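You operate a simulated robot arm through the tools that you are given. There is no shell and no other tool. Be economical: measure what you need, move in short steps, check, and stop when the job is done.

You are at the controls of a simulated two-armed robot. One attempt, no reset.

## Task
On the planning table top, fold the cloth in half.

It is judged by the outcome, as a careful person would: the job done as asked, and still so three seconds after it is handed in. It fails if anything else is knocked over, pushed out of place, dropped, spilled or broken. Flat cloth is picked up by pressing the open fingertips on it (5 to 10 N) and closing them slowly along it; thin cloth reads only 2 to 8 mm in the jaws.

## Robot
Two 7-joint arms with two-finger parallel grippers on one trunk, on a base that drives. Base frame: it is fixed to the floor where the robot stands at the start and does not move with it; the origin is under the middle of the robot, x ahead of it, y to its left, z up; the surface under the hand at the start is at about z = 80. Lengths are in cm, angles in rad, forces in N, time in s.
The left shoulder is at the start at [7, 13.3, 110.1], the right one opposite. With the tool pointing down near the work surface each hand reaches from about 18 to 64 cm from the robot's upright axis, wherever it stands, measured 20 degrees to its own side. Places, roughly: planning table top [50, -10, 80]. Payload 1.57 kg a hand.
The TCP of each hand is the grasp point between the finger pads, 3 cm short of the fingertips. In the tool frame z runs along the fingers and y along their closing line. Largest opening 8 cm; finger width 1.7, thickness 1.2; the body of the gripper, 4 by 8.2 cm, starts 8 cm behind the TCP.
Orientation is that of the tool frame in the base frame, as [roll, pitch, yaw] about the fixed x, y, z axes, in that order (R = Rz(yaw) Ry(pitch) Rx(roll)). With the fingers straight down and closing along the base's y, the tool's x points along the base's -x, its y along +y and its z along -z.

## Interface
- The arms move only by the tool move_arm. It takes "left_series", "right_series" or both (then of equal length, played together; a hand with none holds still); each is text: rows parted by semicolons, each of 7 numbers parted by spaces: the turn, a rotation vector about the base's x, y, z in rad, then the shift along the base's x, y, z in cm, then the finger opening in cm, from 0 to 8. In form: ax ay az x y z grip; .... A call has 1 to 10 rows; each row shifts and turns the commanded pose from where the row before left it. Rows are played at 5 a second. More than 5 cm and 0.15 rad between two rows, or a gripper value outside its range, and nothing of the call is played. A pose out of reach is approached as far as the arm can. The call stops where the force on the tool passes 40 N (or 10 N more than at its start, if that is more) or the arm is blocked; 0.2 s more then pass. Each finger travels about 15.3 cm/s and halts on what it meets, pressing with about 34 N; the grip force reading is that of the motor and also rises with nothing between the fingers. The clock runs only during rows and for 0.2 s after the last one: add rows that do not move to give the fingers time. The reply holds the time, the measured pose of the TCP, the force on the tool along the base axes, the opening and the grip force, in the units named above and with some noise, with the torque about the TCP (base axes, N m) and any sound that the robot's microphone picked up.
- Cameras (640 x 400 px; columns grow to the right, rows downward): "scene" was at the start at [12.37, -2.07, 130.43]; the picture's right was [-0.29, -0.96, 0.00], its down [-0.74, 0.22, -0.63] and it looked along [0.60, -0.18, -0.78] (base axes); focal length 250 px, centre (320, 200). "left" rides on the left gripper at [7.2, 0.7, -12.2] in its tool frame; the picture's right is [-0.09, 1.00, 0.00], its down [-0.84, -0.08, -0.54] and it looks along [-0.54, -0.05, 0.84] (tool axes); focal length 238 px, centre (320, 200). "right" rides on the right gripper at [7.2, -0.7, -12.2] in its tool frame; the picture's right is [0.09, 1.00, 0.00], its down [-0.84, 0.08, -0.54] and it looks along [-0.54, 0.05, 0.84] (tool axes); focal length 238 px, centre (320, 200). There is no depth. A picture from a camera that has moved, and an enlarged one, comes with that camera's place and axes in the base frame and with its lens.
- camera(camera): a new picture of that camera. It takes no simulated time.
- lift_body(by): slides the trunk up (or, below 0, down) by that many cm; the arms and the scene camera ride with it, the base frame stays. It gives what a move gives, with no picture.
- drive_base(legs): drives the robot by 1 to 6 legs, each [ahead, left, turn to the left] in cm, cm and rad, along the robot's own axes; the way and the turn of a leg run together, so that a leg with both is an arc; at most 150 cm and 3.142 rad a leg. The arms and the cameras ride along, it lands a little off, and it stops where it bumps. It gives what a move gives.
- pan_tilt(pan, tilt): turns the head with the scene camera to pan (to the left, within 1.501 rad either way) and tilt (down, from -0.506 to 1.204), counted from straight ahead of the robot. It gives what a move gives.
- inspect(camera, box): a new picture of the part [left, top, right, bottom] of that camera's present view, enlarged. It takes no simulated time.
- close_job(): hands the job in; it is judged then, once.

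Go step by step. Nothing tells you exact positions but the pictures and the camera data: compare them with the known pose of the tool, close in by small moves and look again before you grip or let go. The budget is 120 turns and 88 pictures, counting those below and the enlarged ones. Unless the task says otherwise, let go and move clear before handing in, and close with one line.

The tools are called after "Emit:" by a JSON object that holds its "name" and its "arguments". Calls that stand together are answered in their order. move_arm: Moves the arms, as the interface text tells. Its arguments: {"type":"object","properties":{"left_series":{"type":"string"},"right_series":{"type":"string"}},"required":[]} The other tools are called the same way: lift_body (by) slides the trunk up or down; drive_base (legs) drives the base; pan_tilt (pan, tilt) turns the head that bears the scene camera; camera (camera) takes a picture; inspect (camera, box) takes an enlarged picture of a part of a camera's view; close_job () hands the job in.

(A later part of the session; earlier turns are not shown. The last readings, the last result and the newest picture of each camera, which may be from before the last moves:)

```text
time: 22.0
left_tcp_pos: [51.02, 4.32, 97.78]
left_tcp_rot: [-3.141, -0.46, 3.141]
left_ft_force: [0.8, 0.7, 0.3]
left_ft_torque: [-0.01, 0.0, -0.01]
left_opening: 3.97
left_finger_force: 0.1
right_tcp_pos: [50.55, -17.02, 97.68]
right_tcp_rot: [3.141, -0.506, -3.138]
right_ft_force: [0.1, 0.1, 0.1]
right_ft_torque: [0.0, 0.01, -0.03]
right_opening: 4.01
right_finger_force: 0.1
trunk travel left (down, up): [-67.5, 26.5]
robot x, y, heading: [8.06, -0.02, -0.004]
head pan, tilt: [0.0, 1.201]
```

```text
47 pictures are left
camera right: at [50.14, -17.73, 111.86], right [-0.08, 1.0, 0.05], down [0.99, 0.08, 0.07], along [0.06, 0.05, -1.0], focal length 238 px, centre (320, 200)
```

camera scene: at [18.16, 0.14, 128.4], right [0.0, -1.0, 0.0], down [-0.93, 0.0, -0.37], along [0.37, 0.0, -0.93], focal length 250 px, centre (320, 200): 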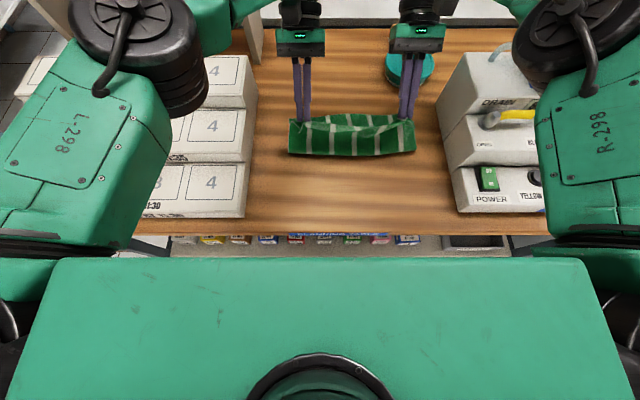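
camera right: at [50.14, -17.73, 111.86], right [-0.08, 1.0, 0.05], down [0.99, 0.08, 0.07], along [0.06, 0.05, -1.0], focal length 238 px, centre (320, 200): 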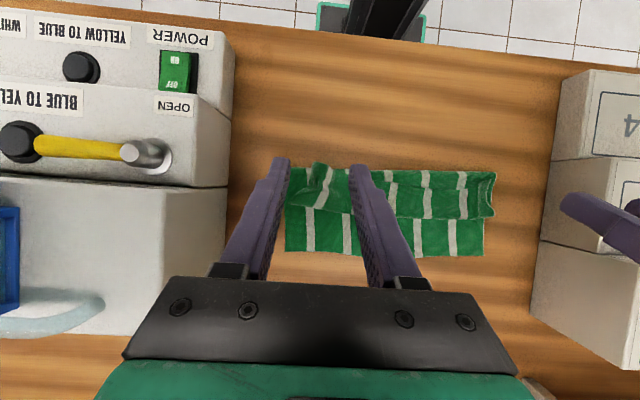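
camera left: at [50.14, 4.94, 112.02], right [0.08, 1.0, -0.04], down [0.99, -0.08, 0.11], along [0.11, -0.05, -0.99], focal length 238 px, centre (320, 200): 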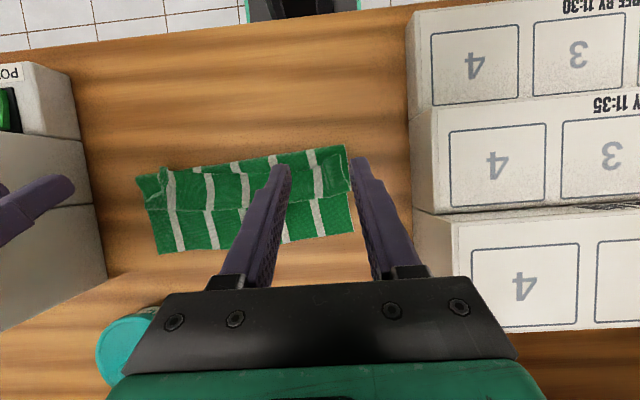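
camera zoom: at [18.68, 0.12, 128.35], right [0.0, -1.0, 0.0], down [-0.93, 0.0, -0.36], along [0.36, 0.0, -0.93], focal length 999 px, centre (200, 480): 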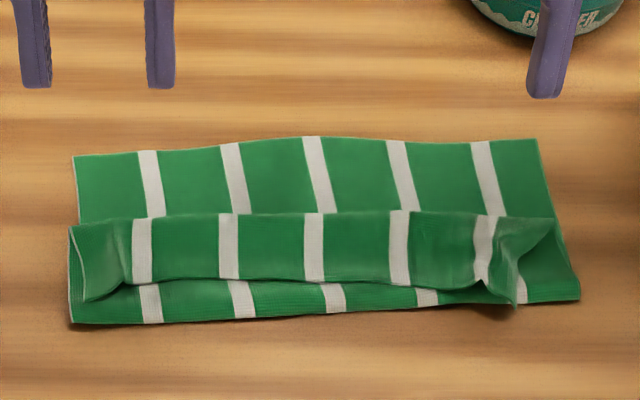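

The limp sheet doubled back on itself instead of falling forward, with its free edge now lying at about x 48.5. I set the tools vertical above that free edge so I can regrip it, and look closely.

Emit:
{"name": "move_arm", "arguments": {"left_series": "0 -0.115 0 -0.3 -0.2 0 3;0 -0.115 0 -0.3 -0.2 0 3;0 -0.115 0 -0.3 -0.2 -2 3;0 -0.115 0 -0.3 -0.2 -2 3;0 0 0 0 -0.1 -2.5 3;0 0 0 0 0 -1.5 3;0 0 0 0 0 0 3", "right_series": "0 -0.126 0 -0.2 0.8 0 3;0 -0.126 0 -0.2 0.8 0 3;0 -0.126 0 -0.2 0.8 -2 3;0 -0.126 0 -0.2 0.6 -2 3;0 0 0 0 0 -2.5 3;0 0 0 0 0 -1.5 3;0 0 0 0 0 0 3"}}

Emit:
{"name": "inspect", "arguments": {"camera": "scene", "box": [270, 80, 430, 180]}}

Emit:
{"name": "inspect", "arguments": {"camera": "left", "box": [80, 80, 400, 280]}}

Emit:
{"name": "inspect", "arguments": {"camera": "right", "box": [240, 80, 560, 280]}}

```text
time: 23.6
left_tcp_pos: [49.64, 3.34, 89.78]
left_tcp_rot: [3.141, 0.0, 3.141]
left_ft_force: [0.2, 0.1, -0.1]
left_ft_torque: [-0.02, -0.01, -0.02]
left_opening: 2.99
left_finger_force: 0.0
right_tcp_pos: [49.55, -14.1, 89.61]
right_tcp_rot: [-3.141, -0.001, -3.139]
right_ft_force: [-0.6, -0.1, -0.1]
right_ft_torque: [0.03, 0.01, 0.0]
right_opening: 3.01
right_finger_force: 0.1
trunk travel left (down, up): [-67.5, 26.5]
robot x, y, heading: [7.92, -0.17, -0.001]
head pan, tilt: [0.0, 1.201]
```

```text
4.00 times, centred on (350, 130) of scene
camera zoom: at [18.63, 0.13, 128.35], right [0.0, -1.0, 0.0], down [-0.93, 0.0, -0.36], along [0.36, 0.0, -0.93], focal length 999 px, centre (200, 480)
```

zoom: 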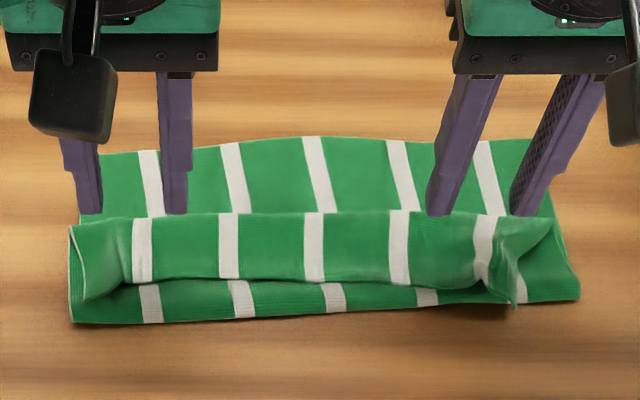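

```text
2.00 times, centred on (240, 180) of left
camera zoom: at [42.66, 4.02, 102.1], right [0.09, 1.0, 0.0], down [0.84, -0.08, 0.54], along [0.54, -0.05, -0.84], focal length 477 px, centre (480, 240)
```

zoom: 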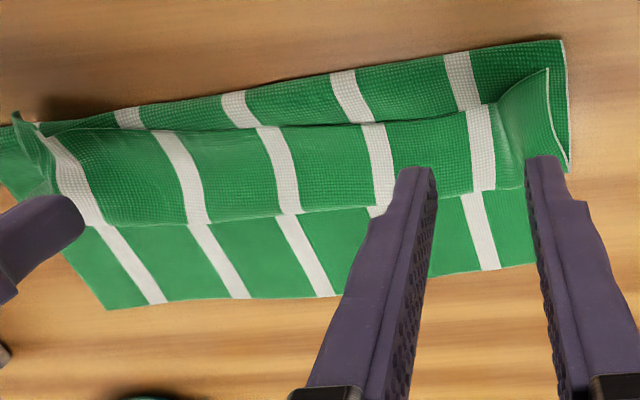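

```text
2.00 times, centred on (400, 180) of right
camera zoom: at [42.48, -14.7, 101.81], right [-0.09, 1.0, 0.0], down [0.84, 0.08, 0.54], along [0.54, 0.05, -0.84], focal length 477 px, centre (160, 240)
```

zoom: 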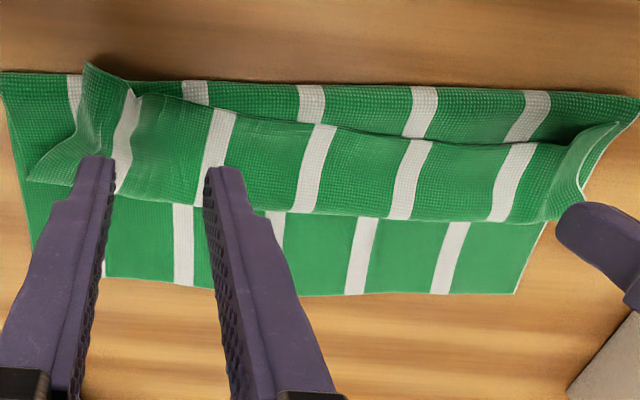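

I'll regrip the free edge slightly in from the crumpled corners, then spread the cloth flat again to start the fold cleanly. I move down and press.

Emit:
{"name": "move_arm", "arguments": {"left_series": "0 0 0 0.6 -1.8 -2.5 3;0 0 0 0 0 -2.5 3;0 0 0 0 0 -0.7 3;0 0 0 0 0 -0.4 3;0 0 0 0 0 -0.3 3;0 0 0 0 0 0 3", "right_series": "0 0 0 0.7 0.9 -2.4 3;0 0 0 0 0 -2.4 3;0 0 0 0 0 -0.7 3;0 0 0 0 0 -0.4 3;0 0 0 0 0 -0.3 3;0 0 0 0 0 0 3"}}

Emit:
{"name": "inspect", "arguments": {"camera": "left", "box": [80, 80, 400, 280]}}

Emit:
{"name": "inspect", "arguments": {"camera": "right", "box": [240, 80, 560, 280]}}

```text
time: 25.0
left_tcp_pos: [50.33, 1.6, 83.32]
left_tcp_rot: [3.139, -0.001, -3.141]
left_ft_force: [-0.4, -0.3, 0.8]
left_ft_torque: [-0.01, 0.03, -0.01]
left_opening: 3.01
left_finger_force: 0.0
right_tcp_pos: [50.32, -13.05, 83.55]
right_tcp_rot: [3.14, -0.002, -3.136]
right_ft_force: [0.2, -0.6, 1.0]
right_ft_torque: [-0.04, -0.02, -0.01]
right_opening: 2.99
right_finger_force: 0.1
trunk travel left (down, up): [-67.5, 26.5]
robot x, y, heading: [8.02, 0.02, -0.0]
head pan, tilt: [0.0, 1.201]
```

```text
2.00 times, centred on (240, 180) of left
camera zoom: at [43.36, 2.28, 95.73], right [0.09, 1.0, 0.0], down [0.84, -0.08, 0.54], along [0.54, -0.05, -0.84], focal length 477 px, centre (480, 240)
```

zoom: 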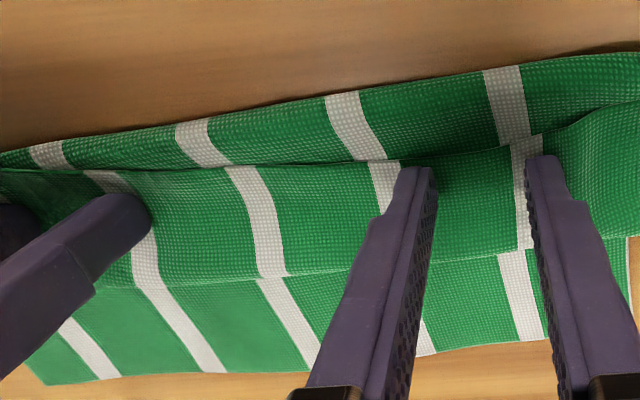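

```text
2.00 times, centred on (400, 180) of right
camera zoom: at [43.25, -13.81, 95.64], right [-0.1, 1.0, 0.0], down [0.84, 0.08, 0.54], along [0.54, 0.05, -0.84], focal length 477 px, centre (160, 240)
```

zoom: 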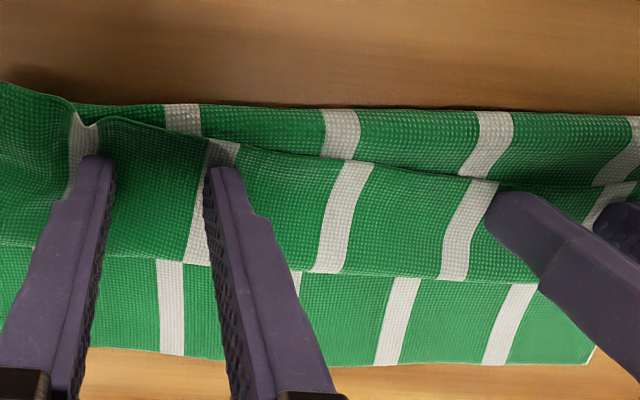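

Emit:
{"name": "move_arm", "arguments": {"left_series": "0 0 0 0 0 -0.15 3;0 0 0 0 0 -0.1 3;0 0 0 0 0 0 3", "right_series": "0 0 0 0 0 -0.2 3;0 0 0 0 0 -0.2 3;0 0 0 0 0 0 3"}}

```text
time: 25.8
left_tcp_pos: [50.34, 1.51, 83.28]
left_tcp_rot: [-3.141, 0.003, 3.141]
left_ft_force: [2.2, -1.0, 9.4]
left_ft_torque: [0.03, -0.04, 0.0]
left_opening: 2.98
left_finger_force: 0.1
right_tcp_pos: [50.34, -12.99, 83.28]
right_tcp_rot: [3.141, 0.004, -3.14]
right_ft_force: [2.8, -1.3, 12.0]
right_ft_torque: [-0.01, -0.04, -0.01]
right_opening: 3.01
right_finger_force: 0.0
trunk travel left (down, up): [-67.5, 26.5]
robot x, y, heading: [8.04, 0.4, -0.001]
head pan, tilt: [0.0, 1.201]
```

Emit:
{"name": "move_arm", "arguments": {"left_series": "0 0 0 0 0 0.06 2.6;0 0 0 0 0 0 2.2;0 0 0 0 0 0 1.8;0 0 0 0 0 0 1.4;0 0 0 0 0 0 1.0;0 0 0 0 0 0 0.7;0 0 0 0 0 0 0.4;0 0 0 0 0 0 0;0 0 0 0 0 0 0;0 0 0 0 0 1 0", "right_series": "0 0 0 0 0 0.12 2.6;0 0 0 0 0 0 2.2;0 0 0 0 0 0 1.8;0 0 0 0 0 0 1.4;0 0 0 0 0 0 1.0;0 0 0 0 0 0 0.7;0 0 0 0 0 0 0.4;0 0 0 0 0 0 0;0 0 0 0 0 0 0;0 0 0 0 0 1 0"}}

Emit:
{"name": "inspect", "arguments": {"camera": "left", "box": [80, 80, 400, 280]}}

Emit:
{"name": "inspect", "arguments": {"camera": "right", "box": [240, 80, 560, 280]}}

```text
time: 28.0
left_tcp_pos: [50.28, 1.42, 84.12]
left_tcp_rot: [3.141, -0.003, -3.141]
left_ft_force: [-0.4, -13.0, 0.4]
left_ft_torque: [-0.37, 0.01, -0.03]
left_opening: 0.21
left_finger_force: 23.8
right_tcp_pos: [50.28, -12.95, 84.1]
right_tcp_rot: [3.139, 0.0, -3.139]
right_ft_force: [0.9, 13.4, -0.4]
right_ft_torque: [0.38, -0.02, -0.01]
right_opening: 0.22
right_finger_force: 23.8
trunk travel left (down, up): [-67.5, 26.5]
robot x, y, heading: [8.4, 0.52, -0.002]
head pan, tilt: [0.0, 1.201]
```

```text
2.00 times, centred on (240, 180) of left
camera zoom: at [43.38, 2.25, 96.44], right [0.09, 1.0, 0.0], down [0.84, -0.08, 0.54], along [0.54, -0.05, -0.84], focal length 477 px, centre (480, 240)
```

zoom: 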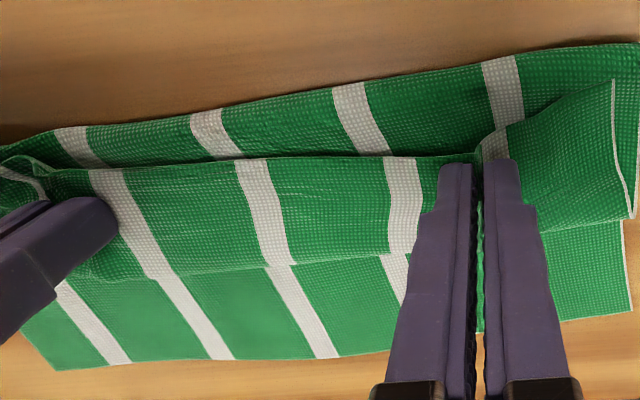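

```text
2.00 times, centred on (400, 180) of right
camera zoom: at [43.27, -13.72, 96.36], right [-0.1, 1.0, 0.0], down [0.84, 0.08, 0.54], along [0.54, 0.05, -0.84], focal length 477 px, centre (160, 240)
```

zoom: 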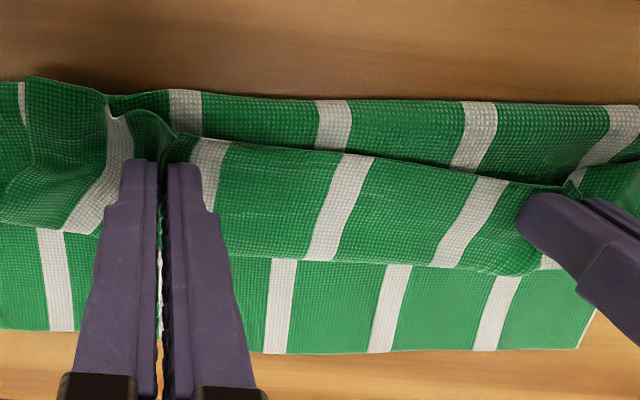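

Both hands hold a single layer (2 mm). I carry the edge up and back toward the robot to spread the cloth flat again.

Emit:
{"name": "move_arm", "arguments": {"left_series": "0 0 0 -0.3 -0.1 2.5 0;0 0 0 -1.5 -0.1 2.5 0;0 0 0 -2.2 0 1.5 0;0 0 0 -2.2 0 0 0;0 0 0 -2.2 0 -0.5 0;0 0 0 -2 0 -1.5 0;0 0 0 -1.7 0 -2 0;0 0 0 -1.3 0 -2 0;0 0 0 -0.4 0 -0.9 0;0 0 0 0 0 0 0", "right_series": "0 0 0 -0.3 0.1 2.5 0;0 0 0 -1.5 0.1 2.5 0;0 0 0 -2.2 0 1.5 0;0 0 0 -2.2 0 0 0;0 0 0 -2.2 0 -0.5 0;0 0 0 -2 0 -1.5 0;0 0 0 -1.7 0 -2 0;0 0 0 -1.3 0 -2 0;0 0 0 -0.4 0 -0.9 0;0 0 0 0 0 0 0"}}

Emit:
{"name": "camera", "arguments": {"camera": "scene"}}

Emit:
{"name": "camera", "arguments": {"camera": "left"}}

Emit:
{"name": "camera", "arguments": {"camera": "right"}}

```text
time: 30.2
left_tcp_pos: [36.48, 1.43, 83.76]
left_tcp_rot: [-3.141, -0.001, -3.14]
left_ft_force: [-0.6, -4.0, -0.2]
left_ft_torque: [-0.11, 0.0, -0.01]
left_opening: 0.19
left_finger_force: 23.8
right_tcp_pos: [36.49, -12.75, 83.85]
right_tcp_rot: [3.141, -0.002, -3.138]
right_ft_force: [-0.5, 3.7, 0.6]
right_ft_torque: [0.14, -0.02, -0.03]
right_opening: 0.2
right_finger_force: 23.8
trunk travel left (down, up): [-67.5, 26.5]
robot x, y, heading: [7.77, -0.03, 0.002]
head pan, tilt: [0.0, 1.201]
```

```text
39 pictures are left
camera scene: at [18.67, 0.12, 128.35], right [0.0, -1.0, 0.0], down [-0.93, 0.0, -0.36], along [0.36, 0.0, -0.93], focal length 250 px, centre (320, 200)
```

scene: 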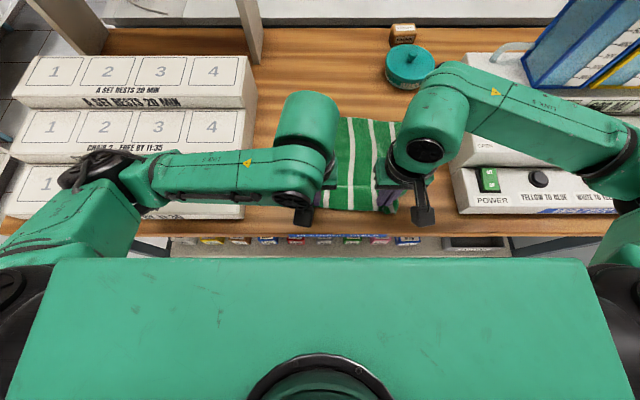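

```text
38 pictures are left
camera left: at [29.54, 2.09, 96.13], right [0.09, 1.0, 0.0], down [0.84, -0.08, 0.54], along [0.54, -0.05, -0.84], focal length 238 px, centre (320, 200)
```

left: 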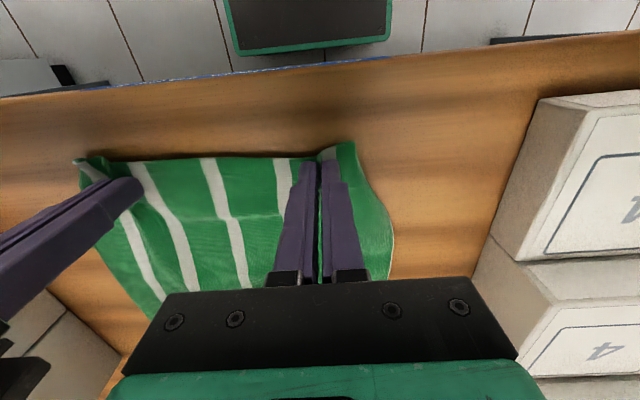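

```text
37 pictures are left
camera right: at [29.42, -13.49, 95.96], right [-0.09, 1.0, 0.0], down [0.84, 0.08, 0.54], along [0.54, 0.05, -0.84], focal length 238 px, centre (320, 200)
```

right: 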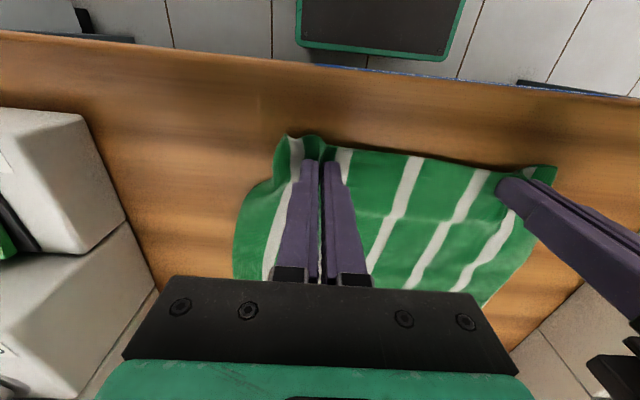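

The cloth is spread again. I lower the tips to the table and open them slowly so they push the bunched cloth flat.

Emit:
{"name": "move_arm", "arguments": {"left_series": "0 0 0 -0.3 0 -0.35 0;0 0 0 0 0 -0.1 0.6;0 0 0 0 0 0 1.2;0 0 0 0 0 0 2;0 0 0 0 0 0 3;0 0 0 0 0 0 3.8;0 0 0 0 0 2 3.8;0 0 0 0 0 3 3.8;0 0 0 0 0 3.5 3.8", "right_series": "0 0 0 -0.3 0 -0.35 0;0 0 0 0 0 -0.1 0.6;0 0 0 0 0 0 1.2;0 0 0 0 0 0 2;0 0 0 0 0 0 3;0 0 0 0 0 0 3.8;0 0 0 0 0 2 3.8;0 0 0 0 0 3 3.8;0 0 0 0 0 3.5 3.8"}}

Emit:
{"name": "camera", "arguments": {"camera": "left"}}

Emit:
{"name": "camera", "arguments": {"camera": "right"}}

```text
time: 32.2
left_tcp_pos: [36.22, 1.51, 91.74]
left_tcp_rot: [-3.141, 0.0, 3.14]
left_ft_force: [-0.5, 0.2, -0.5]
left_ft_torque: [-0.01, 0.0, -0.02]
left_opening: 3.82
left_finger_force: 0.0
right_tcp_pos: [36.19, -12.88, 91.72]
right_tcp_rot: [-3.14, -0.002, -3.138]
right_ft_force: [-0.4, 0.0, 0.0]
right_ft_torque: [-0.03, 0.02, 0.04]
right_opening: 3.79
right_finger_force: 0.1
trunk travel left (down, up): [-67.5, 26.5]
robot x, y, heading: [7.75, 0.05, 0.005]
head pan, tilt: [0.0, 1.201]
```

```text
36 pictures are left
camera left: at [29.23, 2.07, 104.2], right [0.09, 1.0, 0.0], down [0.84, -0.08, 0.54], along [0.54, -0.05, -0.84], focal length 238 px, centre (320, 200)
```

left: 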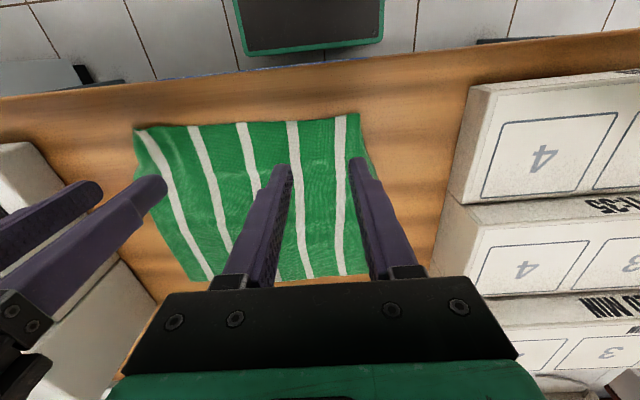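

```text
35 pictures are left
camera right: at [29.11, -13.56, 103.93], right [-0.1, 1.0, 0.0], down [0.84, 0.08, 0.54], along [0.54, 0.05, -0.84], focal length 238 px, centre (320, 200)
```

right: 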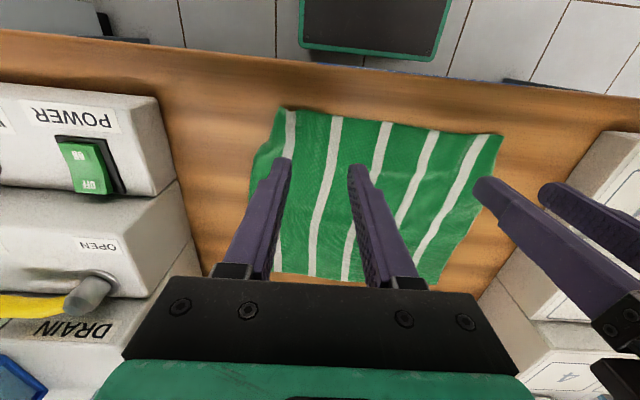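

The cloth is flat again, but the near-right corner may be tucked under. I raise the hands for a clear look.

Emit:
{"name": "move_arm", "arguments": {"left_series": "0 0 0 0 2 3 3;0 0 0 0 2 3 3;0 0 0 0 2 0 3;0 0 0 0 0 0 3", "right_series": "0 0 0 -3 -3 3 3;0 0 0 -3 -3 3 3;0 0 0 0 0 0 3;0 0 0 0 0 0 3"}}

Emit:
{"name": "inspect", "arguments": {"camera": "right", "box": [230, 40, 550, 240]}}

Emit:
{"name": "inspect", "arguments": {"camera": "scene", "box": [240, 100, 480, 250]}}

```text
refused: row 1 steps farther than a row can; nothing moved
```

```text
2.00 times, centred on (390, 140) of right
camera zoom: at [29.11, -13.56, 103.93], right [-0.1, 1.0, 0.0], down [0.84, 0.08, 0.54], along [0.54, 0.05, -0.84], focal length 477 px, centre (180, 320)
```

zoom: 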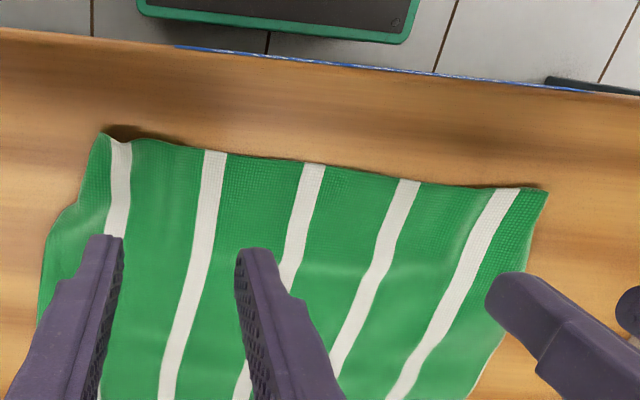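

```text
2.67 times, centred on (360, 175) of scene
camera zoom: at [18.64, 0.13, 128.34], right [0.0, -1.0, 0.0], down [-0.93, 0.0, -0.36], along [0.36, 0.0, -0.93], focal length 666 px, centre (213, 267)
```

zoom: 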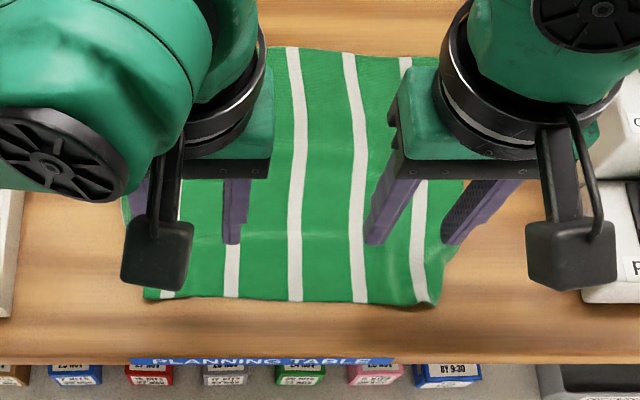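

The right near corner is tucked under by about 2 cm. I pinch just inside it with the right hand, first pressing down at about y −13.7.

Emit:
{"name": "move_arm", "arguments": {"right_series": "0 0 0 -0.6 -0.8 -3 2.8;0 0 0 0 0 -3 2.8;0 0 0 0 0 -1.8 2.8;0 0 0 0 0 -0.5 2.8;0 0 0 0 0 -0.2 2.8;0 0 0 0 0 0 2.8"}}

Emit:
{"name": "inspect", "arguments": {"camera": "right", "box": [200, 80, 440, 230]}}

```text
time: 33.6
left_tcp_pos: [36.26, 1.29, 91.86]
left_tcp_rot: [3.141, 0.001, -3.141]
left_ft_force: [-0.5, 0.3, 0.8]
left_ft_torque: [0.0, -0.03, -0.03]
left_opening: 3.78
left_finger_force: 0.0
right_tcp_pos: [35.64, -13.75, 83.4]
right_tcp_rot: [-3.141, -0.001, -3.138]
right_ft_force: [0.3, 0.6, -0.2]
right_ft_torque: [0.0, -0.02, -0.04]
right_opening: 2.81
right_finger_force: 0.0
trunk travel left (down, up): [-67.5, 26.5]
robot x, y, heading: [8.33, 0.33, 0.004]
head pan, tilt: [0.0, 1.201]
```

```text
2.67 times, centred on (320, 155) of right
camera zoom: at [28.53, -14.38, 95.49], right [-0.1, 1.0, 0.0], down [0.84, 0.08, 0.54], along [0.54, 0.05, -0.84], focal length 636 px, centre (320, 320)
```

zoom: 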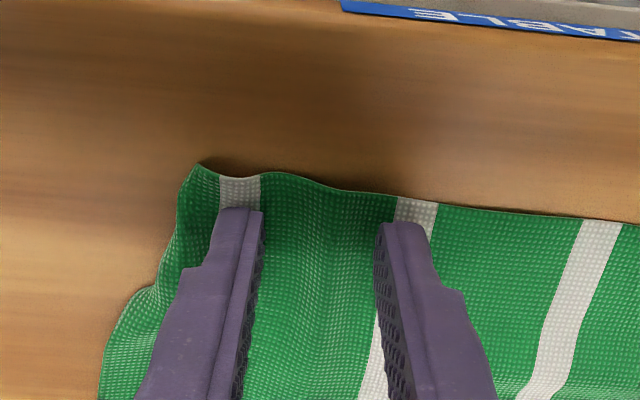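

Emit:
{"name": "move_arm", "arguments": {"right_series": "0 0 0 0 0 -0.2 2.8;0 0 0 0 0 -0.12 2.5;0 0 0 0 0 0 2.0;0 0 0 0 0 0 1.5;0 0 0 0 0 0 1.0;0 0 0 0 0 0 0.5;0 0 0 0 0 0 0;0 0 0 0 0 0 0;0 0 0 0 -0.3 2.5 0;0 0 0 0 -0.7 2.5 0"}}

Emit:
{"name": "inspect", "arguments": {"camera": "right", "box": [160, 60, 480, 260]}}

```text
time: 35.8
left_tcp_pos: [36.26, 1.38, 91.71]
left_tcp_rot: [-3.141, 0.001, -3.14]
left_ft_force: [-0.4, 0.0, -0.8]
left_ft_torque: [-0.01, -0.03, 0.0]
left_opening: 3.82
left_finger_force: 0.0
right_tcp_pos: [35.68, -14.63, 88.01]
right_tcp_rot: [3.141, -0.001, -3.138]
right_ft_force: [-0.6, -0.2, -0.2]
right_ft_torque: [0.02, 0.0, 0.01]
right_opening: 0.21
right_finger_force: 23.8
trunk travel left (down, up): [-67.5, 26.5]
robot x, y, heading: [8.3, -0.24, -0.0]
head pan, tilt: [0.0, 1.201]
```

```text
2.00 times, centred on (320, 160) of right
camera zoom: at [28.54, -15.36, 100.23], right [-0.1, 1.0, 0.0], down [0.84, 0.08, 0.54], along [0.54, 0.05, -0.84], focal length 477 px, centre (320, 280)
```

zoom: 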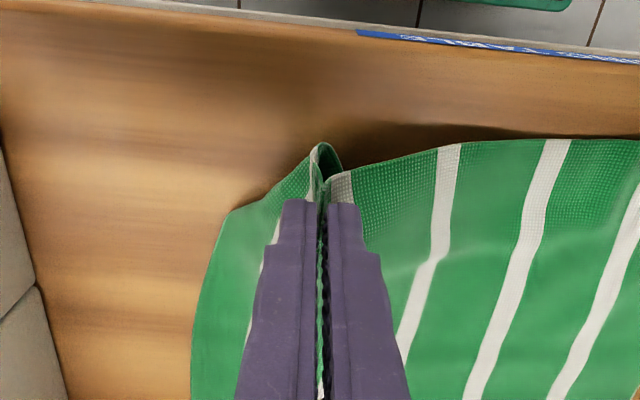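

The tucked corner has come free and hangs outward. I lower with a slight inward move and open to spread it.

Emit:
{"name": "move_arm", "arguments": {"right_series": "0 0 0 0 0.4 -1.5 0;0 0 0 0 0.4 -1.5 0;0 0 0 0 0 -1.6 0;0 0 0 0 0 -0.1 0.6;0 0 0 0 0 0 1.2;0 0 0 0 0 0 2;0 0 0 0 0 0 3;0 0 0 0 0 0 4;0 0 0 0 0 2.5 4;0 0 0 0 0 4 4"}}

Emit:
{"name": "camera", "arguments": {"camera": "right"}}

```text
time: 38.0
left_tcp_pos: [36.26, 1.34, 91.74]
left_tcp_rot: [3.141, 0.001, -3.141]
left_ft_force: [-0.2, -0.6, -0.3]
left_ft_torque: [-0.06, -0.02, 0.0]
left_opening: 3.79
left_finger_force: 0.1
right_tcp_pos: [35.56, -13.83, 89.92]
right_tcp_rot: [3.141, -0.001, -3.139]
right_ft_force: [0.4, 0.8, 0.1]
right_ft_torque: [-0.02, 0.0, 0.03]
right_opening: 4.03
right_finger_force: 0.0
trunk travel left (down, up): [-67.5, 26.5]
robot x, y, heading: [8.27, 0.16, 0.0]
head pan, tilt: [0.0, 1.201]
```

```text
30 pictures are left
camera right: at [28.49, -14.56, 102.08], right [-0.1, 1.0, 0.0], down [0.84, 0.08, 0.54], along [0.54, 0.05, -0.84], focal length 238 px, centre (320, 200)
```

right: 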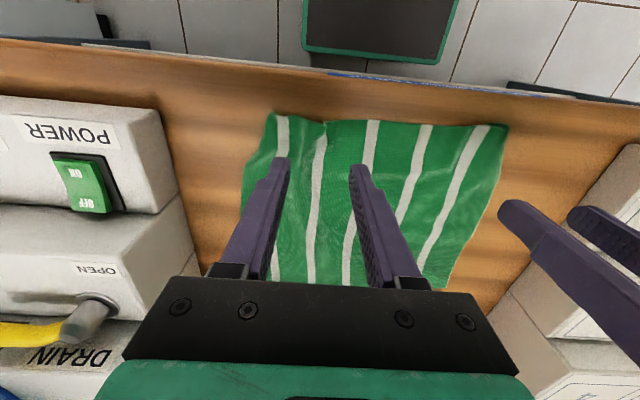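

The right corner is spread now. I check the left side and where the near edge lies.

Emit:
{"name": "camera", "arguments": {"camera": "left"}}

```text
29 pictures are left
camera left: at [29.27, 2.09, 104.18], right [0.09, 1.0, 0.0], down [0.84, -0.08, 0.54], along [0.54, -0.05, -0.84], focal length 238 px, centre (320, 200)
```

left: 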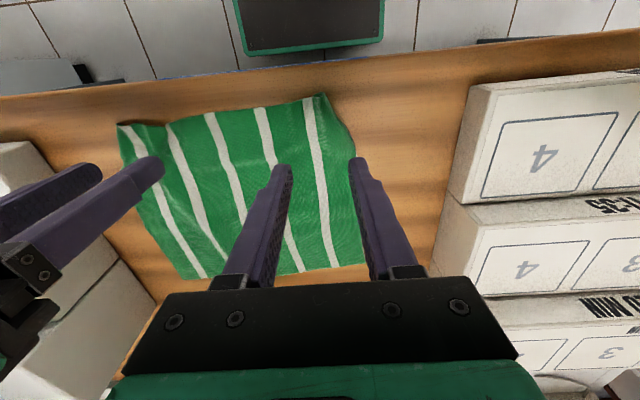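

The cloth has shifted slightly: corners are now about (33.1, 2.2), (33.9, −18.6), (57.3, −20.6) and (56.3, 6.2). I drive back 8 cm for room, then tilt the fingers forward for the new grip.

Emit:
{"name": "drive_base", "arguments": {"legs": [[-8, 0, 0]]}}

Emit:
{"name": "move_arm", "arguments": {"left_series": "0 -0.15 0 1.25 -0.55 0 2.8;0 -0.15 0 1.25 -0.55 0 2.8;0 -0.15 0 1.25 -0.55 0 2.8;0 -0.15 0 1.25 -0.55 0 2.8;0 0 0 0 0 -2 2.8;0 0 0 0 0 -2 2.8;0 0 0 0 0 0 2.8", "right_series": "0 -0.15 0 1.55 -0.5 0 2.8;0 -0.15 0 1.55 -0.5 0 2.8;0 -0.15 0 1.55 -0.5 0 2.8;0 -0.15 0 1.55 -0.5 0 2.8;0 0 0 0 0 -1 2.8;0 0 0 0 0 -1 2.8;0 0 0 0 0 0 2.8"}}

Emit:
{"name": "camera", "arguments": {"camera": "left"}}

Emit:
{"name": "camera", "arguments": {"camera": "right"}}

```text
time: 39.0
left_tcp_pos: [28.28, 1.44, 91.76]
left_tcp_rot: [3.141, -0.001, 3.141]
left_ft_force: [0.1, 0.2, -0.6]
left_ft_torque: [0.03, -0.02, 0.02]
left_opening: 3.83
left_finger_force: 0.1
right_tcp_pos: [27.43, -13.91, 89.85]
right_tcp_rot: [3.14, -0.002, -3.136]
right_ft_force: [0.2, 0.2, -0.6]
right_ft_torque: [0.01, -0.01, -0.01]
right_opening: 4.0
right_finger_force: 0.0
trunk travel left (down, up): [-67.5, 26.5]
robot x, y, heading: [-0.06, 0.1, -0.002]
head pan, tilt: [0.0, 1.201]
```

```text
time: 40.6
left_tcp_pos: [36.23, 1.54, 88.94]
left_tcp_rot: [3.141, 0.548, -3.14]
left_ft_force: [-0.7, 0.2, 0.2]
left_ft_torque: [0.01, 0.01, -0.01]
left_opening: 2.81
left_finger_force: 0.2
left hand out of reach, approached as far as the arm can: row 2, 3
right_tcp_pos: [31.3, -15.06, 87.99]
right_tcp_rot: [-3.141, 0.349, -3.138]
right_ft_force: [0.0, 0.3, 0.0]
right_ft_torque: [0.01, -0.02, 0.03]
right_opening: 2.79
right_finger_force: 0.2
right hand out of reach, approached as far as the arm can: row 3, 4
trunk travel left (down, up): [-67.5, 26.5]
robot x, y, heading: [-0.17, -0.03, -0.001]
head pan, tilt: [0.0, 1.201]
```

```text
28 pictures are left
camera left: at [23.9, 2.21, 95.76], right [0.08, 1.0, 0.05], down [0.43, -0.08, 0.9], along [0.9, -0.05, -0.44], focal length 238 px, centre (320, 200)
```

left: 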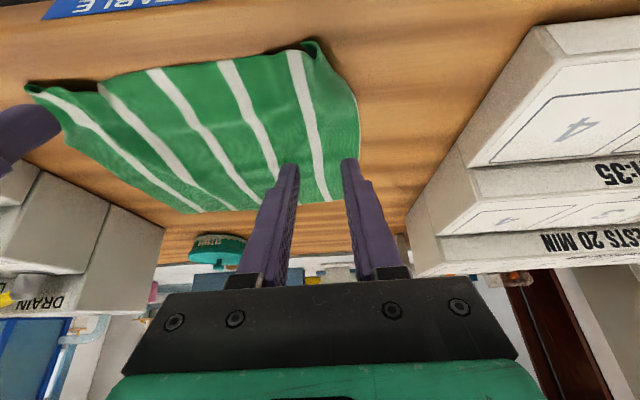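

```text
27 pictures are left
camera right: at [20.41, -15.7, 96.86], right [-0.09, 1.0, -0.03], down [0.6, 0.08, 0.79], along [0.79, 0.05, -0.61], focal length 238 px, centre (320, 200)
```

right: 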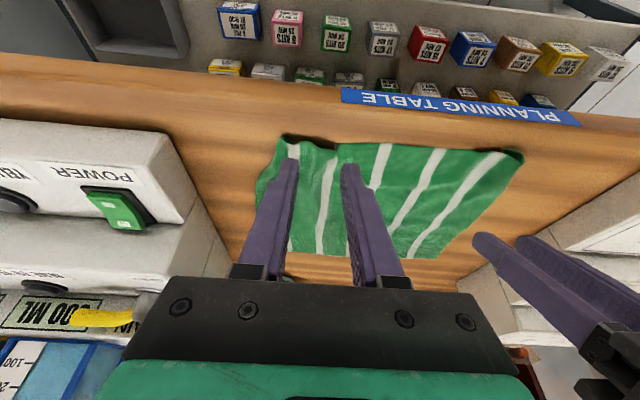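

The wrists need more distance for this tilt, so I back up another 6 cm and set the tilt and position again.

Emit:
{"name": "drive_base", "arguments": {"legs": [[-6, 0, 0]]}}

Emit:
{"name": "move_arm", "arguments": {"left_series": "0 0 0 1 -0.7 0 2.8;0 0 0 1 -0.7 0 2.8;0 -0.05 0 1.2 -0.8 -1 2.8;0 0 0 0 0 -1 2.8;0 0 0 0 0 0 2.8", "right_series": "0 0 0 2.9 -0.2 0 2.8;0 -0.12 0 2.9 -0.3 0 2.8;0 -0.13 0 2.9 -0.3 -0.5 2.8;0 0 0 0 0 -0.5 2.8;0 0 0 0 0 0 2.8"}}

Emit:
{"name": "camera", "arguments": {"camera": "left"}}

Emit:
{"name": "camera", "arguments": {"camera": "right"}}

```text
time: 41.6
left_tcp_pos: [30.19, 1.46, 88.87]
left_tcp_rot: [3.141, 0.549, -3.141]
left_ft_force: [-1.2, 0.0, 0.5]
left_ft_torque: [0.0, -0.02, -0.04]
left_opening: 2.78
left_finger_force: 0.1
right_tcp_pos: [25.21, -14.96, 87.95]
right_tcp_rot: [3.141, 0.348, -3.138]
right_ft_force: [-0.2, -1.0, 0.1]
right_ft_torque: [0.02, 0.01, 0.01]
right_opening: 2.81
right_finger_force: 0.0
trunk travel left (down, up): [-67.5, 26.5]
robot x, y, heading: [-6.35, 0.5, 0.0]
head pan, tilt: [0.0, 1.201]
```

```text
time: 42.8
left_tcp_pos: [33.49, -0.55, 86.92]
left_tcp_rot: [3.14, 0.599, -3.138]
left_ft_force: [-1.0, -0.1, 0.0]
left_ft_torque: [-0.01, 0.01, 0.01]
left_opening: 2.76
left_finger_force: 0.1
right_tcp_pos: [33.9, -15.83, 86.83]
right_tcp_rot: [-3.138, 0.599, -3.138]
right_ft_force: [0.1, -0.6, 0.1]
right_ft_torque: [0.02, -0.02, -0.02]
right_opening: 2.79
right_finger_force: 0.1
trunk travel left (down, up): [-67.5, 26.5]
robot x, y, heading: [-5.88, -0.04, -0.0]
head pan, tilt: [0.0, 1.201]
```

```text
26 pictures are left
camera left: at [20.84, 0.05, 93.11], right [0.07, 1.0, 0.05], down [0.39, -0.08, 0.92], along [0.92, -0.05, -0.39], focal length 238 px, centre (320, 200)
```

left: 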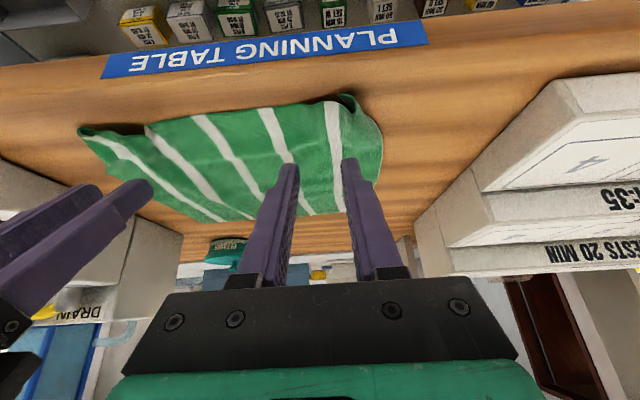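

```text
25 pictures are left
camera right: at [21.24, -16.51, 92.82], right [-0.08, 1.0, -0.05], down [0.39, 0.08, 0.92], along [0.92, 0.05, -0.39], focal length 238 px, centre (320, 200)
```

right: 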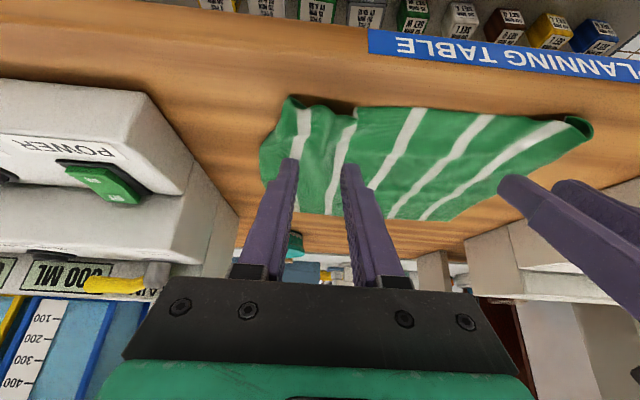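

The contact lines will sit about 0.9 cm inside the edge on both sides. I lower to contact.

Emit:
{"name": "move_arm", "arguments": {"left_series": "0 0 0 0 0 -2 2.8;0 0 0 0 0 -1.2 2.8;0 0 0 0 0 -0.4 2.8;0 0 0 0 0 -0.2 2.8;0 0 0 0 0 0 2.8", "right_series": "0 0 0 0 0 -2 2.8;0 0 0 0 0 -1.1 2.8;0 0 0 0 0 -0.4 2.8;0 0 0 0 0 -0.2 2.8;0 0 0 0 0 0 2.8"}}

Emit:
{"name": "inspect", "arguments": {"camera": "left", "box": [220, 80, 460, 230]}}

Emit:
{"name": "inspect", "arguments": {"camera": "right", "box": [200, 80, 440, 230]}}

```text
time: 44.0
left_tcp_pos: [33.51, -0.67, 83.14]
left_tcp_rot: [3.141, 0.599, -3.139]
left_ft_force: [0.5, -0.6, 0.4]
left_ft_torque: [-0.03, 0.03, 0.02]
left_opening: 2.8
left_finger_force: 0.0
right_tcp_pos: [34.02, -15.71, 83.12]
right_tcp_rot: [-3.138, 0.598, -3.139]
right_ft_force: [0.4, -0.6, 0.3]
right_ft_torque: [0.0, -0.02, -0.01]
right_opening: 2.81
right_finger_force: 0.0
trunk travel left (down, up): [-67.5, 26.5]
robot x, y, heading: [-5.95, -0.46, 0.002]
head pan, tilt: [0.0, 1.201]
```

```text
2.67 times, centred on (340, 155) of left
camera zoom: at [20.81, 0.03, 89.33], right [0.07, 1.0, 0.05], down [0.39, -0.08, 0.92], along [0.92, -0.05, -0.39], focal length 636 px, centre (267, 320)
```

zoom: 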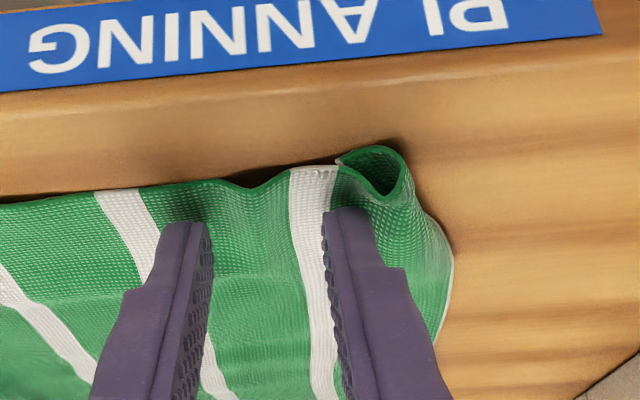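

```text
2.67 times, centred on (320, 155) of right
camera zoom: at [21.26, -16.46, 89.18], right [-0.08, 1.0, -0.05], down [0.39, 0.08, 0.92], along [0.92, 0.05, -0.39], focal length 636 px, centre (320, 320)
```

zoom: 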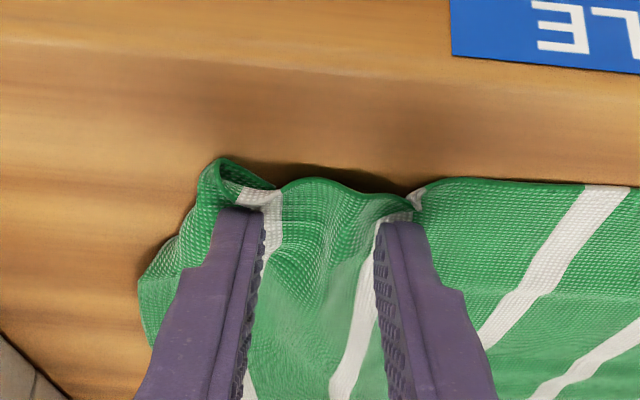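

Emit:
{"name": "move_arm", "arguments": {"left_series": "0 0 0 0 0 -0.2 2.8;0 0 0 0 0 -0.12 2.8;0 0 0 0 0 0 2.8", "right_series": "0 0 0 0 0 -0.2 2.8;0 0 0 0 0 -0.12 2.8;0 0 0 0 0 0 2.8"}}

```text
time: 44.8
left_tcp_pos: [33.37, -0.58, 83.15]
left_tcp_rot: [-3.138, 0.604, -3.135]
left_ft_force: [3.3, -1.2, 11.5]
left_ft_torque: [0.02, -0.19, -0.04]
left_opening: 2.8
left_finger_force: 0.1
right_tcp_pos: [33.99, -15.71, 83.08]
right_tcp_rot: [-3.14, 0.604, -3.139]
right_ft_force: [3.2, -2.4, 17.1]
right_ft_torque: [0.02, -0.29, -0.09]
right_opening: 2.79
right_finger_force: 0.1
trunk travel left (down, up): [-67.5, 26.5]
robot x, y, heading: [-6.36, 0.19, -0.0]
head pan, tilt: [0.0, 1.201]
```

Contact is a little firm, so I ease off slightly, close slowly, and lift a few centimetres while spreading the hands.

Emit:
{"name": "move_arm", "arguments": {"left_series": "0 0 0 0 0 0.06 2.5;0 0 0 0 0 0 2.0;0 0 0 0 0 0 1.5;0 0 0 0 0 0 1.0;0 0 0 0 0 0 0.5;0 0 0 0 0 0 0;0 0 0 0 0 0 0;0 0 0 0 0 0 0;0 0 0 0.3 1 2 0;0 0 0 0.5 1 2 0", "right_series": "0 0 0 0 0 0.12 2.5;0 0 0 0 0 0 2.0;0 0 0 0 0 0 1.5;0 0 0 0 0 0 1.0;0 0 0 0 0 0 0.5;0 0 0 0 0 0 0;0 0 0 0 0 0 0;0 0 0 0 0 0 0;0 0 0 0.3 -0.4 2 0;0 0 0 0.5 -0.4 2 0"}}

Emit:
{"name": "inspect", "arguments": {"camera": "scene", "box": [240, 0, 440, 125]}}

Emit:
{"name": "camera", "arguments": {"camera": "left"}}

Emit:
{"name": "camera", "arguments": {"camera": "right"}}

```text
time: 47.0
left_tcp_pos: [34.11, 1.23, 86.91]
left_tcp_rot: [3.14, 0.597, -3.138]
left_ft_force: [0.3, 0.5, -0.3]
left_ft_torque: [0.01, 0.0, -0.04]
left_opening: 0.22
left_finger_force: 24.0
right_tcp_pos: [34.7, -16.6, 86.97]
right_tcp_rot: [-3.138, 0.597, -3.138]
right_ft_force: [-0.2, -0.6, -0.2]
right_ft_torque: [0.0, -0.03, 0.04]
right_opening: 0.0
right_finger_force: 21.8
trunk travel left (down, up): [-67.5, 26.5]
robot x, y, heading: [-6.0, 0.24, -0.002]
head pan, tilt: [0.0, 1.201]
```

```text
3.20 times, centred on (340, 62) of scene
camera zoom: at [4.59, 0.14, 128.34], right [0.0, -1.0, 0.0], down [-0.93, 0.0, -0.36], along [0.36, 0.0, -0.93], focal length 799 px, centre (256, 640)
```

zoom: 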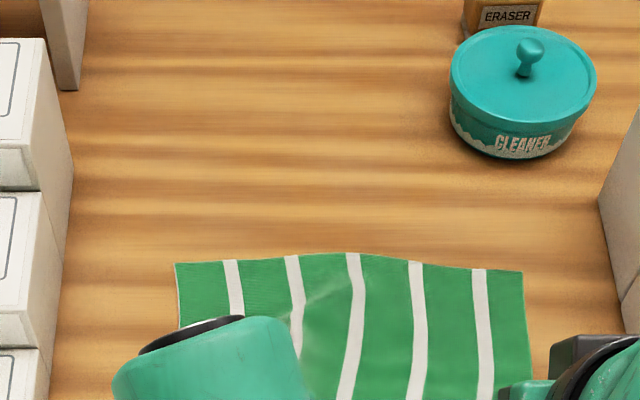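

```text
21 pictures are left
camera left: at [21.55, 1.97, 93.12], right [0.07, 1.0, 0.05], down [0.39, -0.08, 0.92], along [0.92, -0.05, -0.39], focal length 238 px, centre (320, 200)
```

left: 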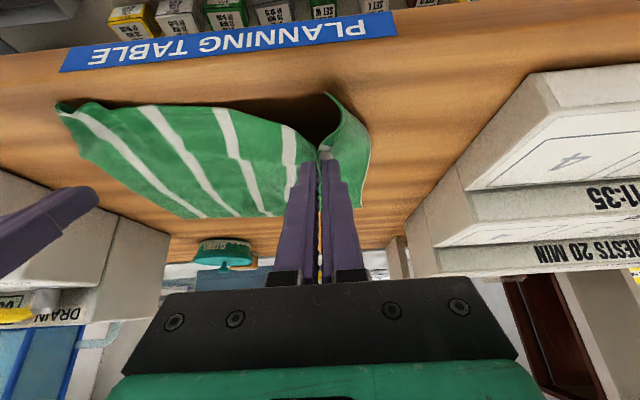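

```text
20 pictures are left
camera right: at [21.98, -17.28, 92.97], right [-0.08, 1.0, -0.05], down [0.39, 0.08, 0.92], along [0.92, 0.05, -0.39], focal length 238 px, centre (320, 200)
```

right: 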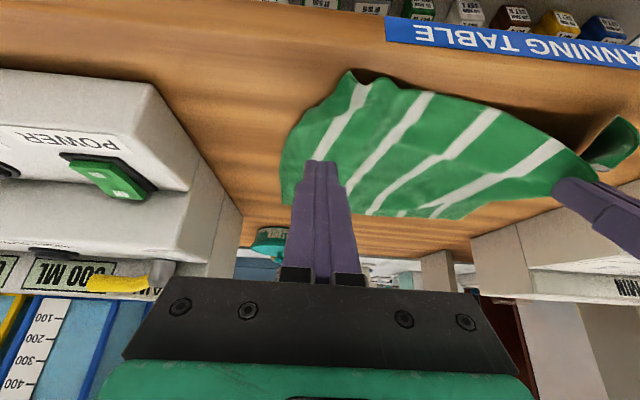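

The left hand holds the cloth, but the right slipped off (opening 0). I set the right hand over its new corner position (about 32.3, −15) and press again, lowering the left a little to keep the cloth flat.

Emit:
{"name": "move_arm", "arguments": {"right_series": "0 0 0 -0.7 1.3 0 3;0 0 0 -0.7 1.4 0 3;0 0 0 -0.7 1.3 -1.2 3;0 0 0 0 0 -1.4 3;0 0 0 0 0 -0.9 3;0 0 0 0 0 -0.3 3;0 0 0 0 0 -0.1 3;0 0 0 0 0 0 3", "left_series": "0 0 0 0 0 -0.8 0;0 0 0 0 0 -0.8 0;0 0 0 0 0 -0.8 0;0 0 0 0 0 0 0;0 0 0 0 0 0 0;0 0 0 0 0 0 0;0 0 0 0 0 0 0;0 0 0 0 0 0 0"}}

Emit:
{"name": "camera", "arguments": {"camera": "right"}}

```text
time: 48.8
left_tcp_pos: [34.22, 1.3, 84.61]
left_tcp_rot: [3.139, 0.599, -3.138]
left_ft_force: [0.3, -0.5, -0.3]
left_ft_torque: [0.03, 0.0, 0.0]
left_opening: 0.19
left_finger_force: 24.1
right_tcp_pos: [32.57, -12.45, 83.14]
right_tcp_rot: [-3.139, 0.6, -3.139]
right_ft_force: [-1.5, 0.4, 2.6]
right_ft_torque: [0.0, -0.03, 0.01]
right_opening: 3.0
right_finger_force: 0.1
trunk travel left (down, up): [-67.5, 26.5]
robot x, y, heading: [-6.5, 0.03, -0.001]
head pan, tilt: [0.0, 1.201]
```

```text
19 pictures are left
camera right: at [19.92, -13.27, 89.09], right [-0.08, 1.0, -0.05], down [0.39, 0.08, 0.92], along [0.92, 0.05, -0.39], focal length 238 px, centre (320, 200)
```

right: 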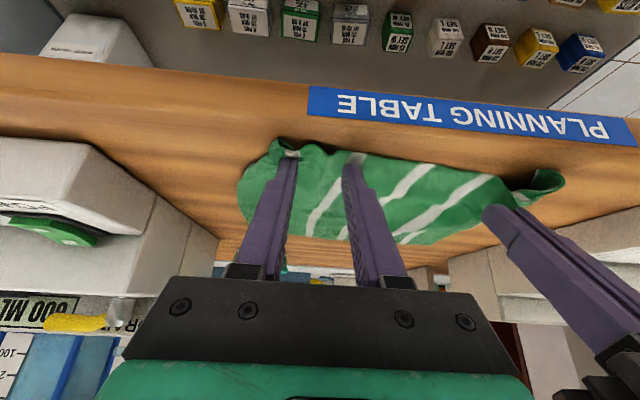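

Emit:
{"name": "move_arm", "arguments": {"right_series": "0 0 0 0.5 0 0.5 3;0 0 0 0 0 -0.45 3;0 0 0 0 0 -0.2 3;0 0 0 0 0 -0.02 2.6;0 0 0 0 0 0 2.1;0 0 0 0 0 0 1.6;0 0 0 0 0 0 1.1;0 0 0 0 0 0 0.5;0 0 0 0 0 0 0;0 0 0 0 0 0 0"}}

```text
time: 51.0
left_tcp_pos: [34.08, 1.41, 84.68]
left_tcp_rot: [-3.139, 0.601, -3.138]
left_ft_force: [-0.8, -3.2, 0.0]
left_ft_torque: [-0.07, -0.01, -0.04]
left_opening: 0.21
left_finger_force: 23.8
right_tcp_pos: [33.18, -12.5, 82.89]
right_tcp_rot: [-3.139, 0.602, -3.137]
right_ft_force: [1.5, 2.8, 17.4]
right_ft_torque: [0.05, -0.27, 0.02]
right_opening: 0.21
right_finger_force: 23.6
trunk travel left (down, up): [-67.5, 26.5]
robot x, y, heading: [-6.3, -0.03, -0.008]
head pan, tilt: [0.0, 1.201]
```

Both hands now hold a single layer. I lift while rotating the fingers toward vertical, then drive forward to carry the edge toward the fold.

Emit:
{"name": "move_arm", "arguments": {"left_series": "0 0 0 0 0 0.3 0;0 0.15 0 0.4 0 1 0;0 0.15 0 0.5 0 1 0;0 0.15 0 0.5 0 1 0;0 0.15 0 0.5 0 1 0;0 0 0 0 0 0 0", "right_series": "0 0 0 0.2 0 1.9 0;0 0.15 0 0.6 0 1 0;0 0.15 0 0.7 0 1 0;0 0.15 0 0.7 0 1 0;0 0.15 0 0.6 0 1.2 0;0 0 0 0 0 0 0"}}

Emit:
{"name": "drive_base", "arguments": {"legs": [[7, 0, 0]]}}

Emit:
{"name": "camera", "arguments": {"camera": "right"}}

Emit:
{"name": "camera", "arguments": {"camera": "left"}}

```text
time: 52.4
left_tcp_pos: [36.12, 1.45, 88.87]
left_tcp_rot: [3.139, -0.001, -3.138]
left_ft_force: [-0.1, -0.7, 0.0]
left_ft_torque: [-0.04, 0.01, 0.03]
left_opening: 0.19
left_finger_force: 23.3
right_tcp_pos: [35.92, -12.61, 89.09]
right_tcp_rot: [3.14, -0.003, -3.138]
right_ft_force: [-0.3, 0.5, 0.3]
right_ft_torque: [0.06, -0.03, 0.02]
right_opening: 0.23
right_finger_force: 24.0
trunk travel left (down, up): [-67.5, 26.5]
robot x, y, heading: [-6.01, -0.08, 0.003]
head pan, tilt: [0.0, 1.201]
```

```text
time: 53.4
left_tcp_pos: [43.23, 1.32, 88.88]
left_tcp_rot: [3.14, -0.001, -3.141]
left_ft_force: [1.0, -0.5, -0.1]
left_ft_torque: [-0.01, 0.01, 0.02]
left_opening: 0.19
left_finger_force: 23.1
right_tcp_pos: [43.03, -12.61, 89.03]
right_tcp_rot: [-3.14, -0.003, -3.139]
right_ft_force: [0.0, -0.7, -0.5]
right_ft_torque: [0.06, -0.01, 0.07]
right_opening: 0.22
right_finger_force: 24.0
trunk travel left (down, up): [-67.5, 26.5]
robot x, y, heading: [1.2, 0.26, -0.003]
head pan, tilt: [0.0, 1.201]
```

```text
18 pictures are left
camera right: at [35.86, -13.31, 101.24], right [-0.1, 1.0, 0.0], down [0.84, 0.08, 0.54], along [0.54, 0.05, -0.84], focal length 238 px, centre (320, 200)
```

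right: 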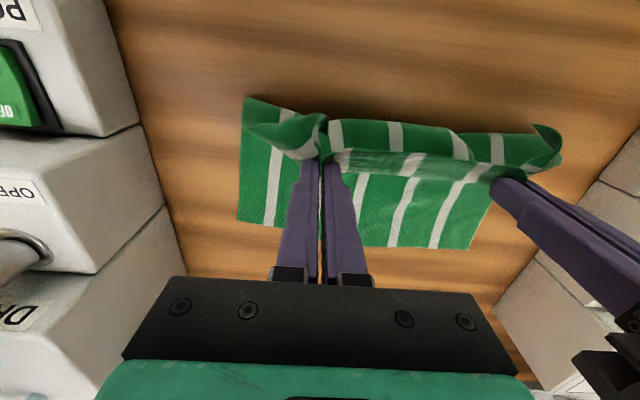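

```text
17 pictures are left
camera left: at [36.16, 2.01, 101.21], right [0.09, 1.0, 0.0], down [0.84, -0.08, 0.54], along [0.54, -0.05, -0.84], focal length 238 px, centre (320, 200)
```

left: 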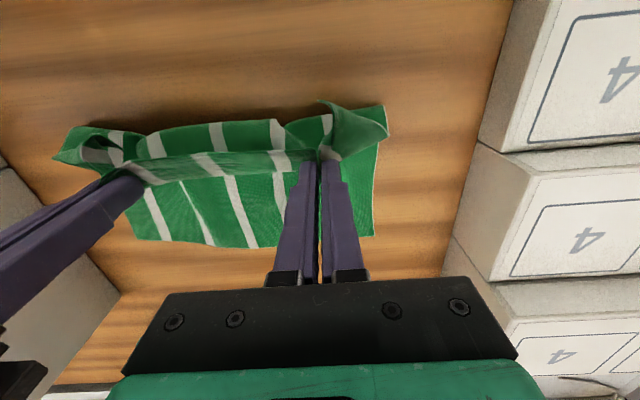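

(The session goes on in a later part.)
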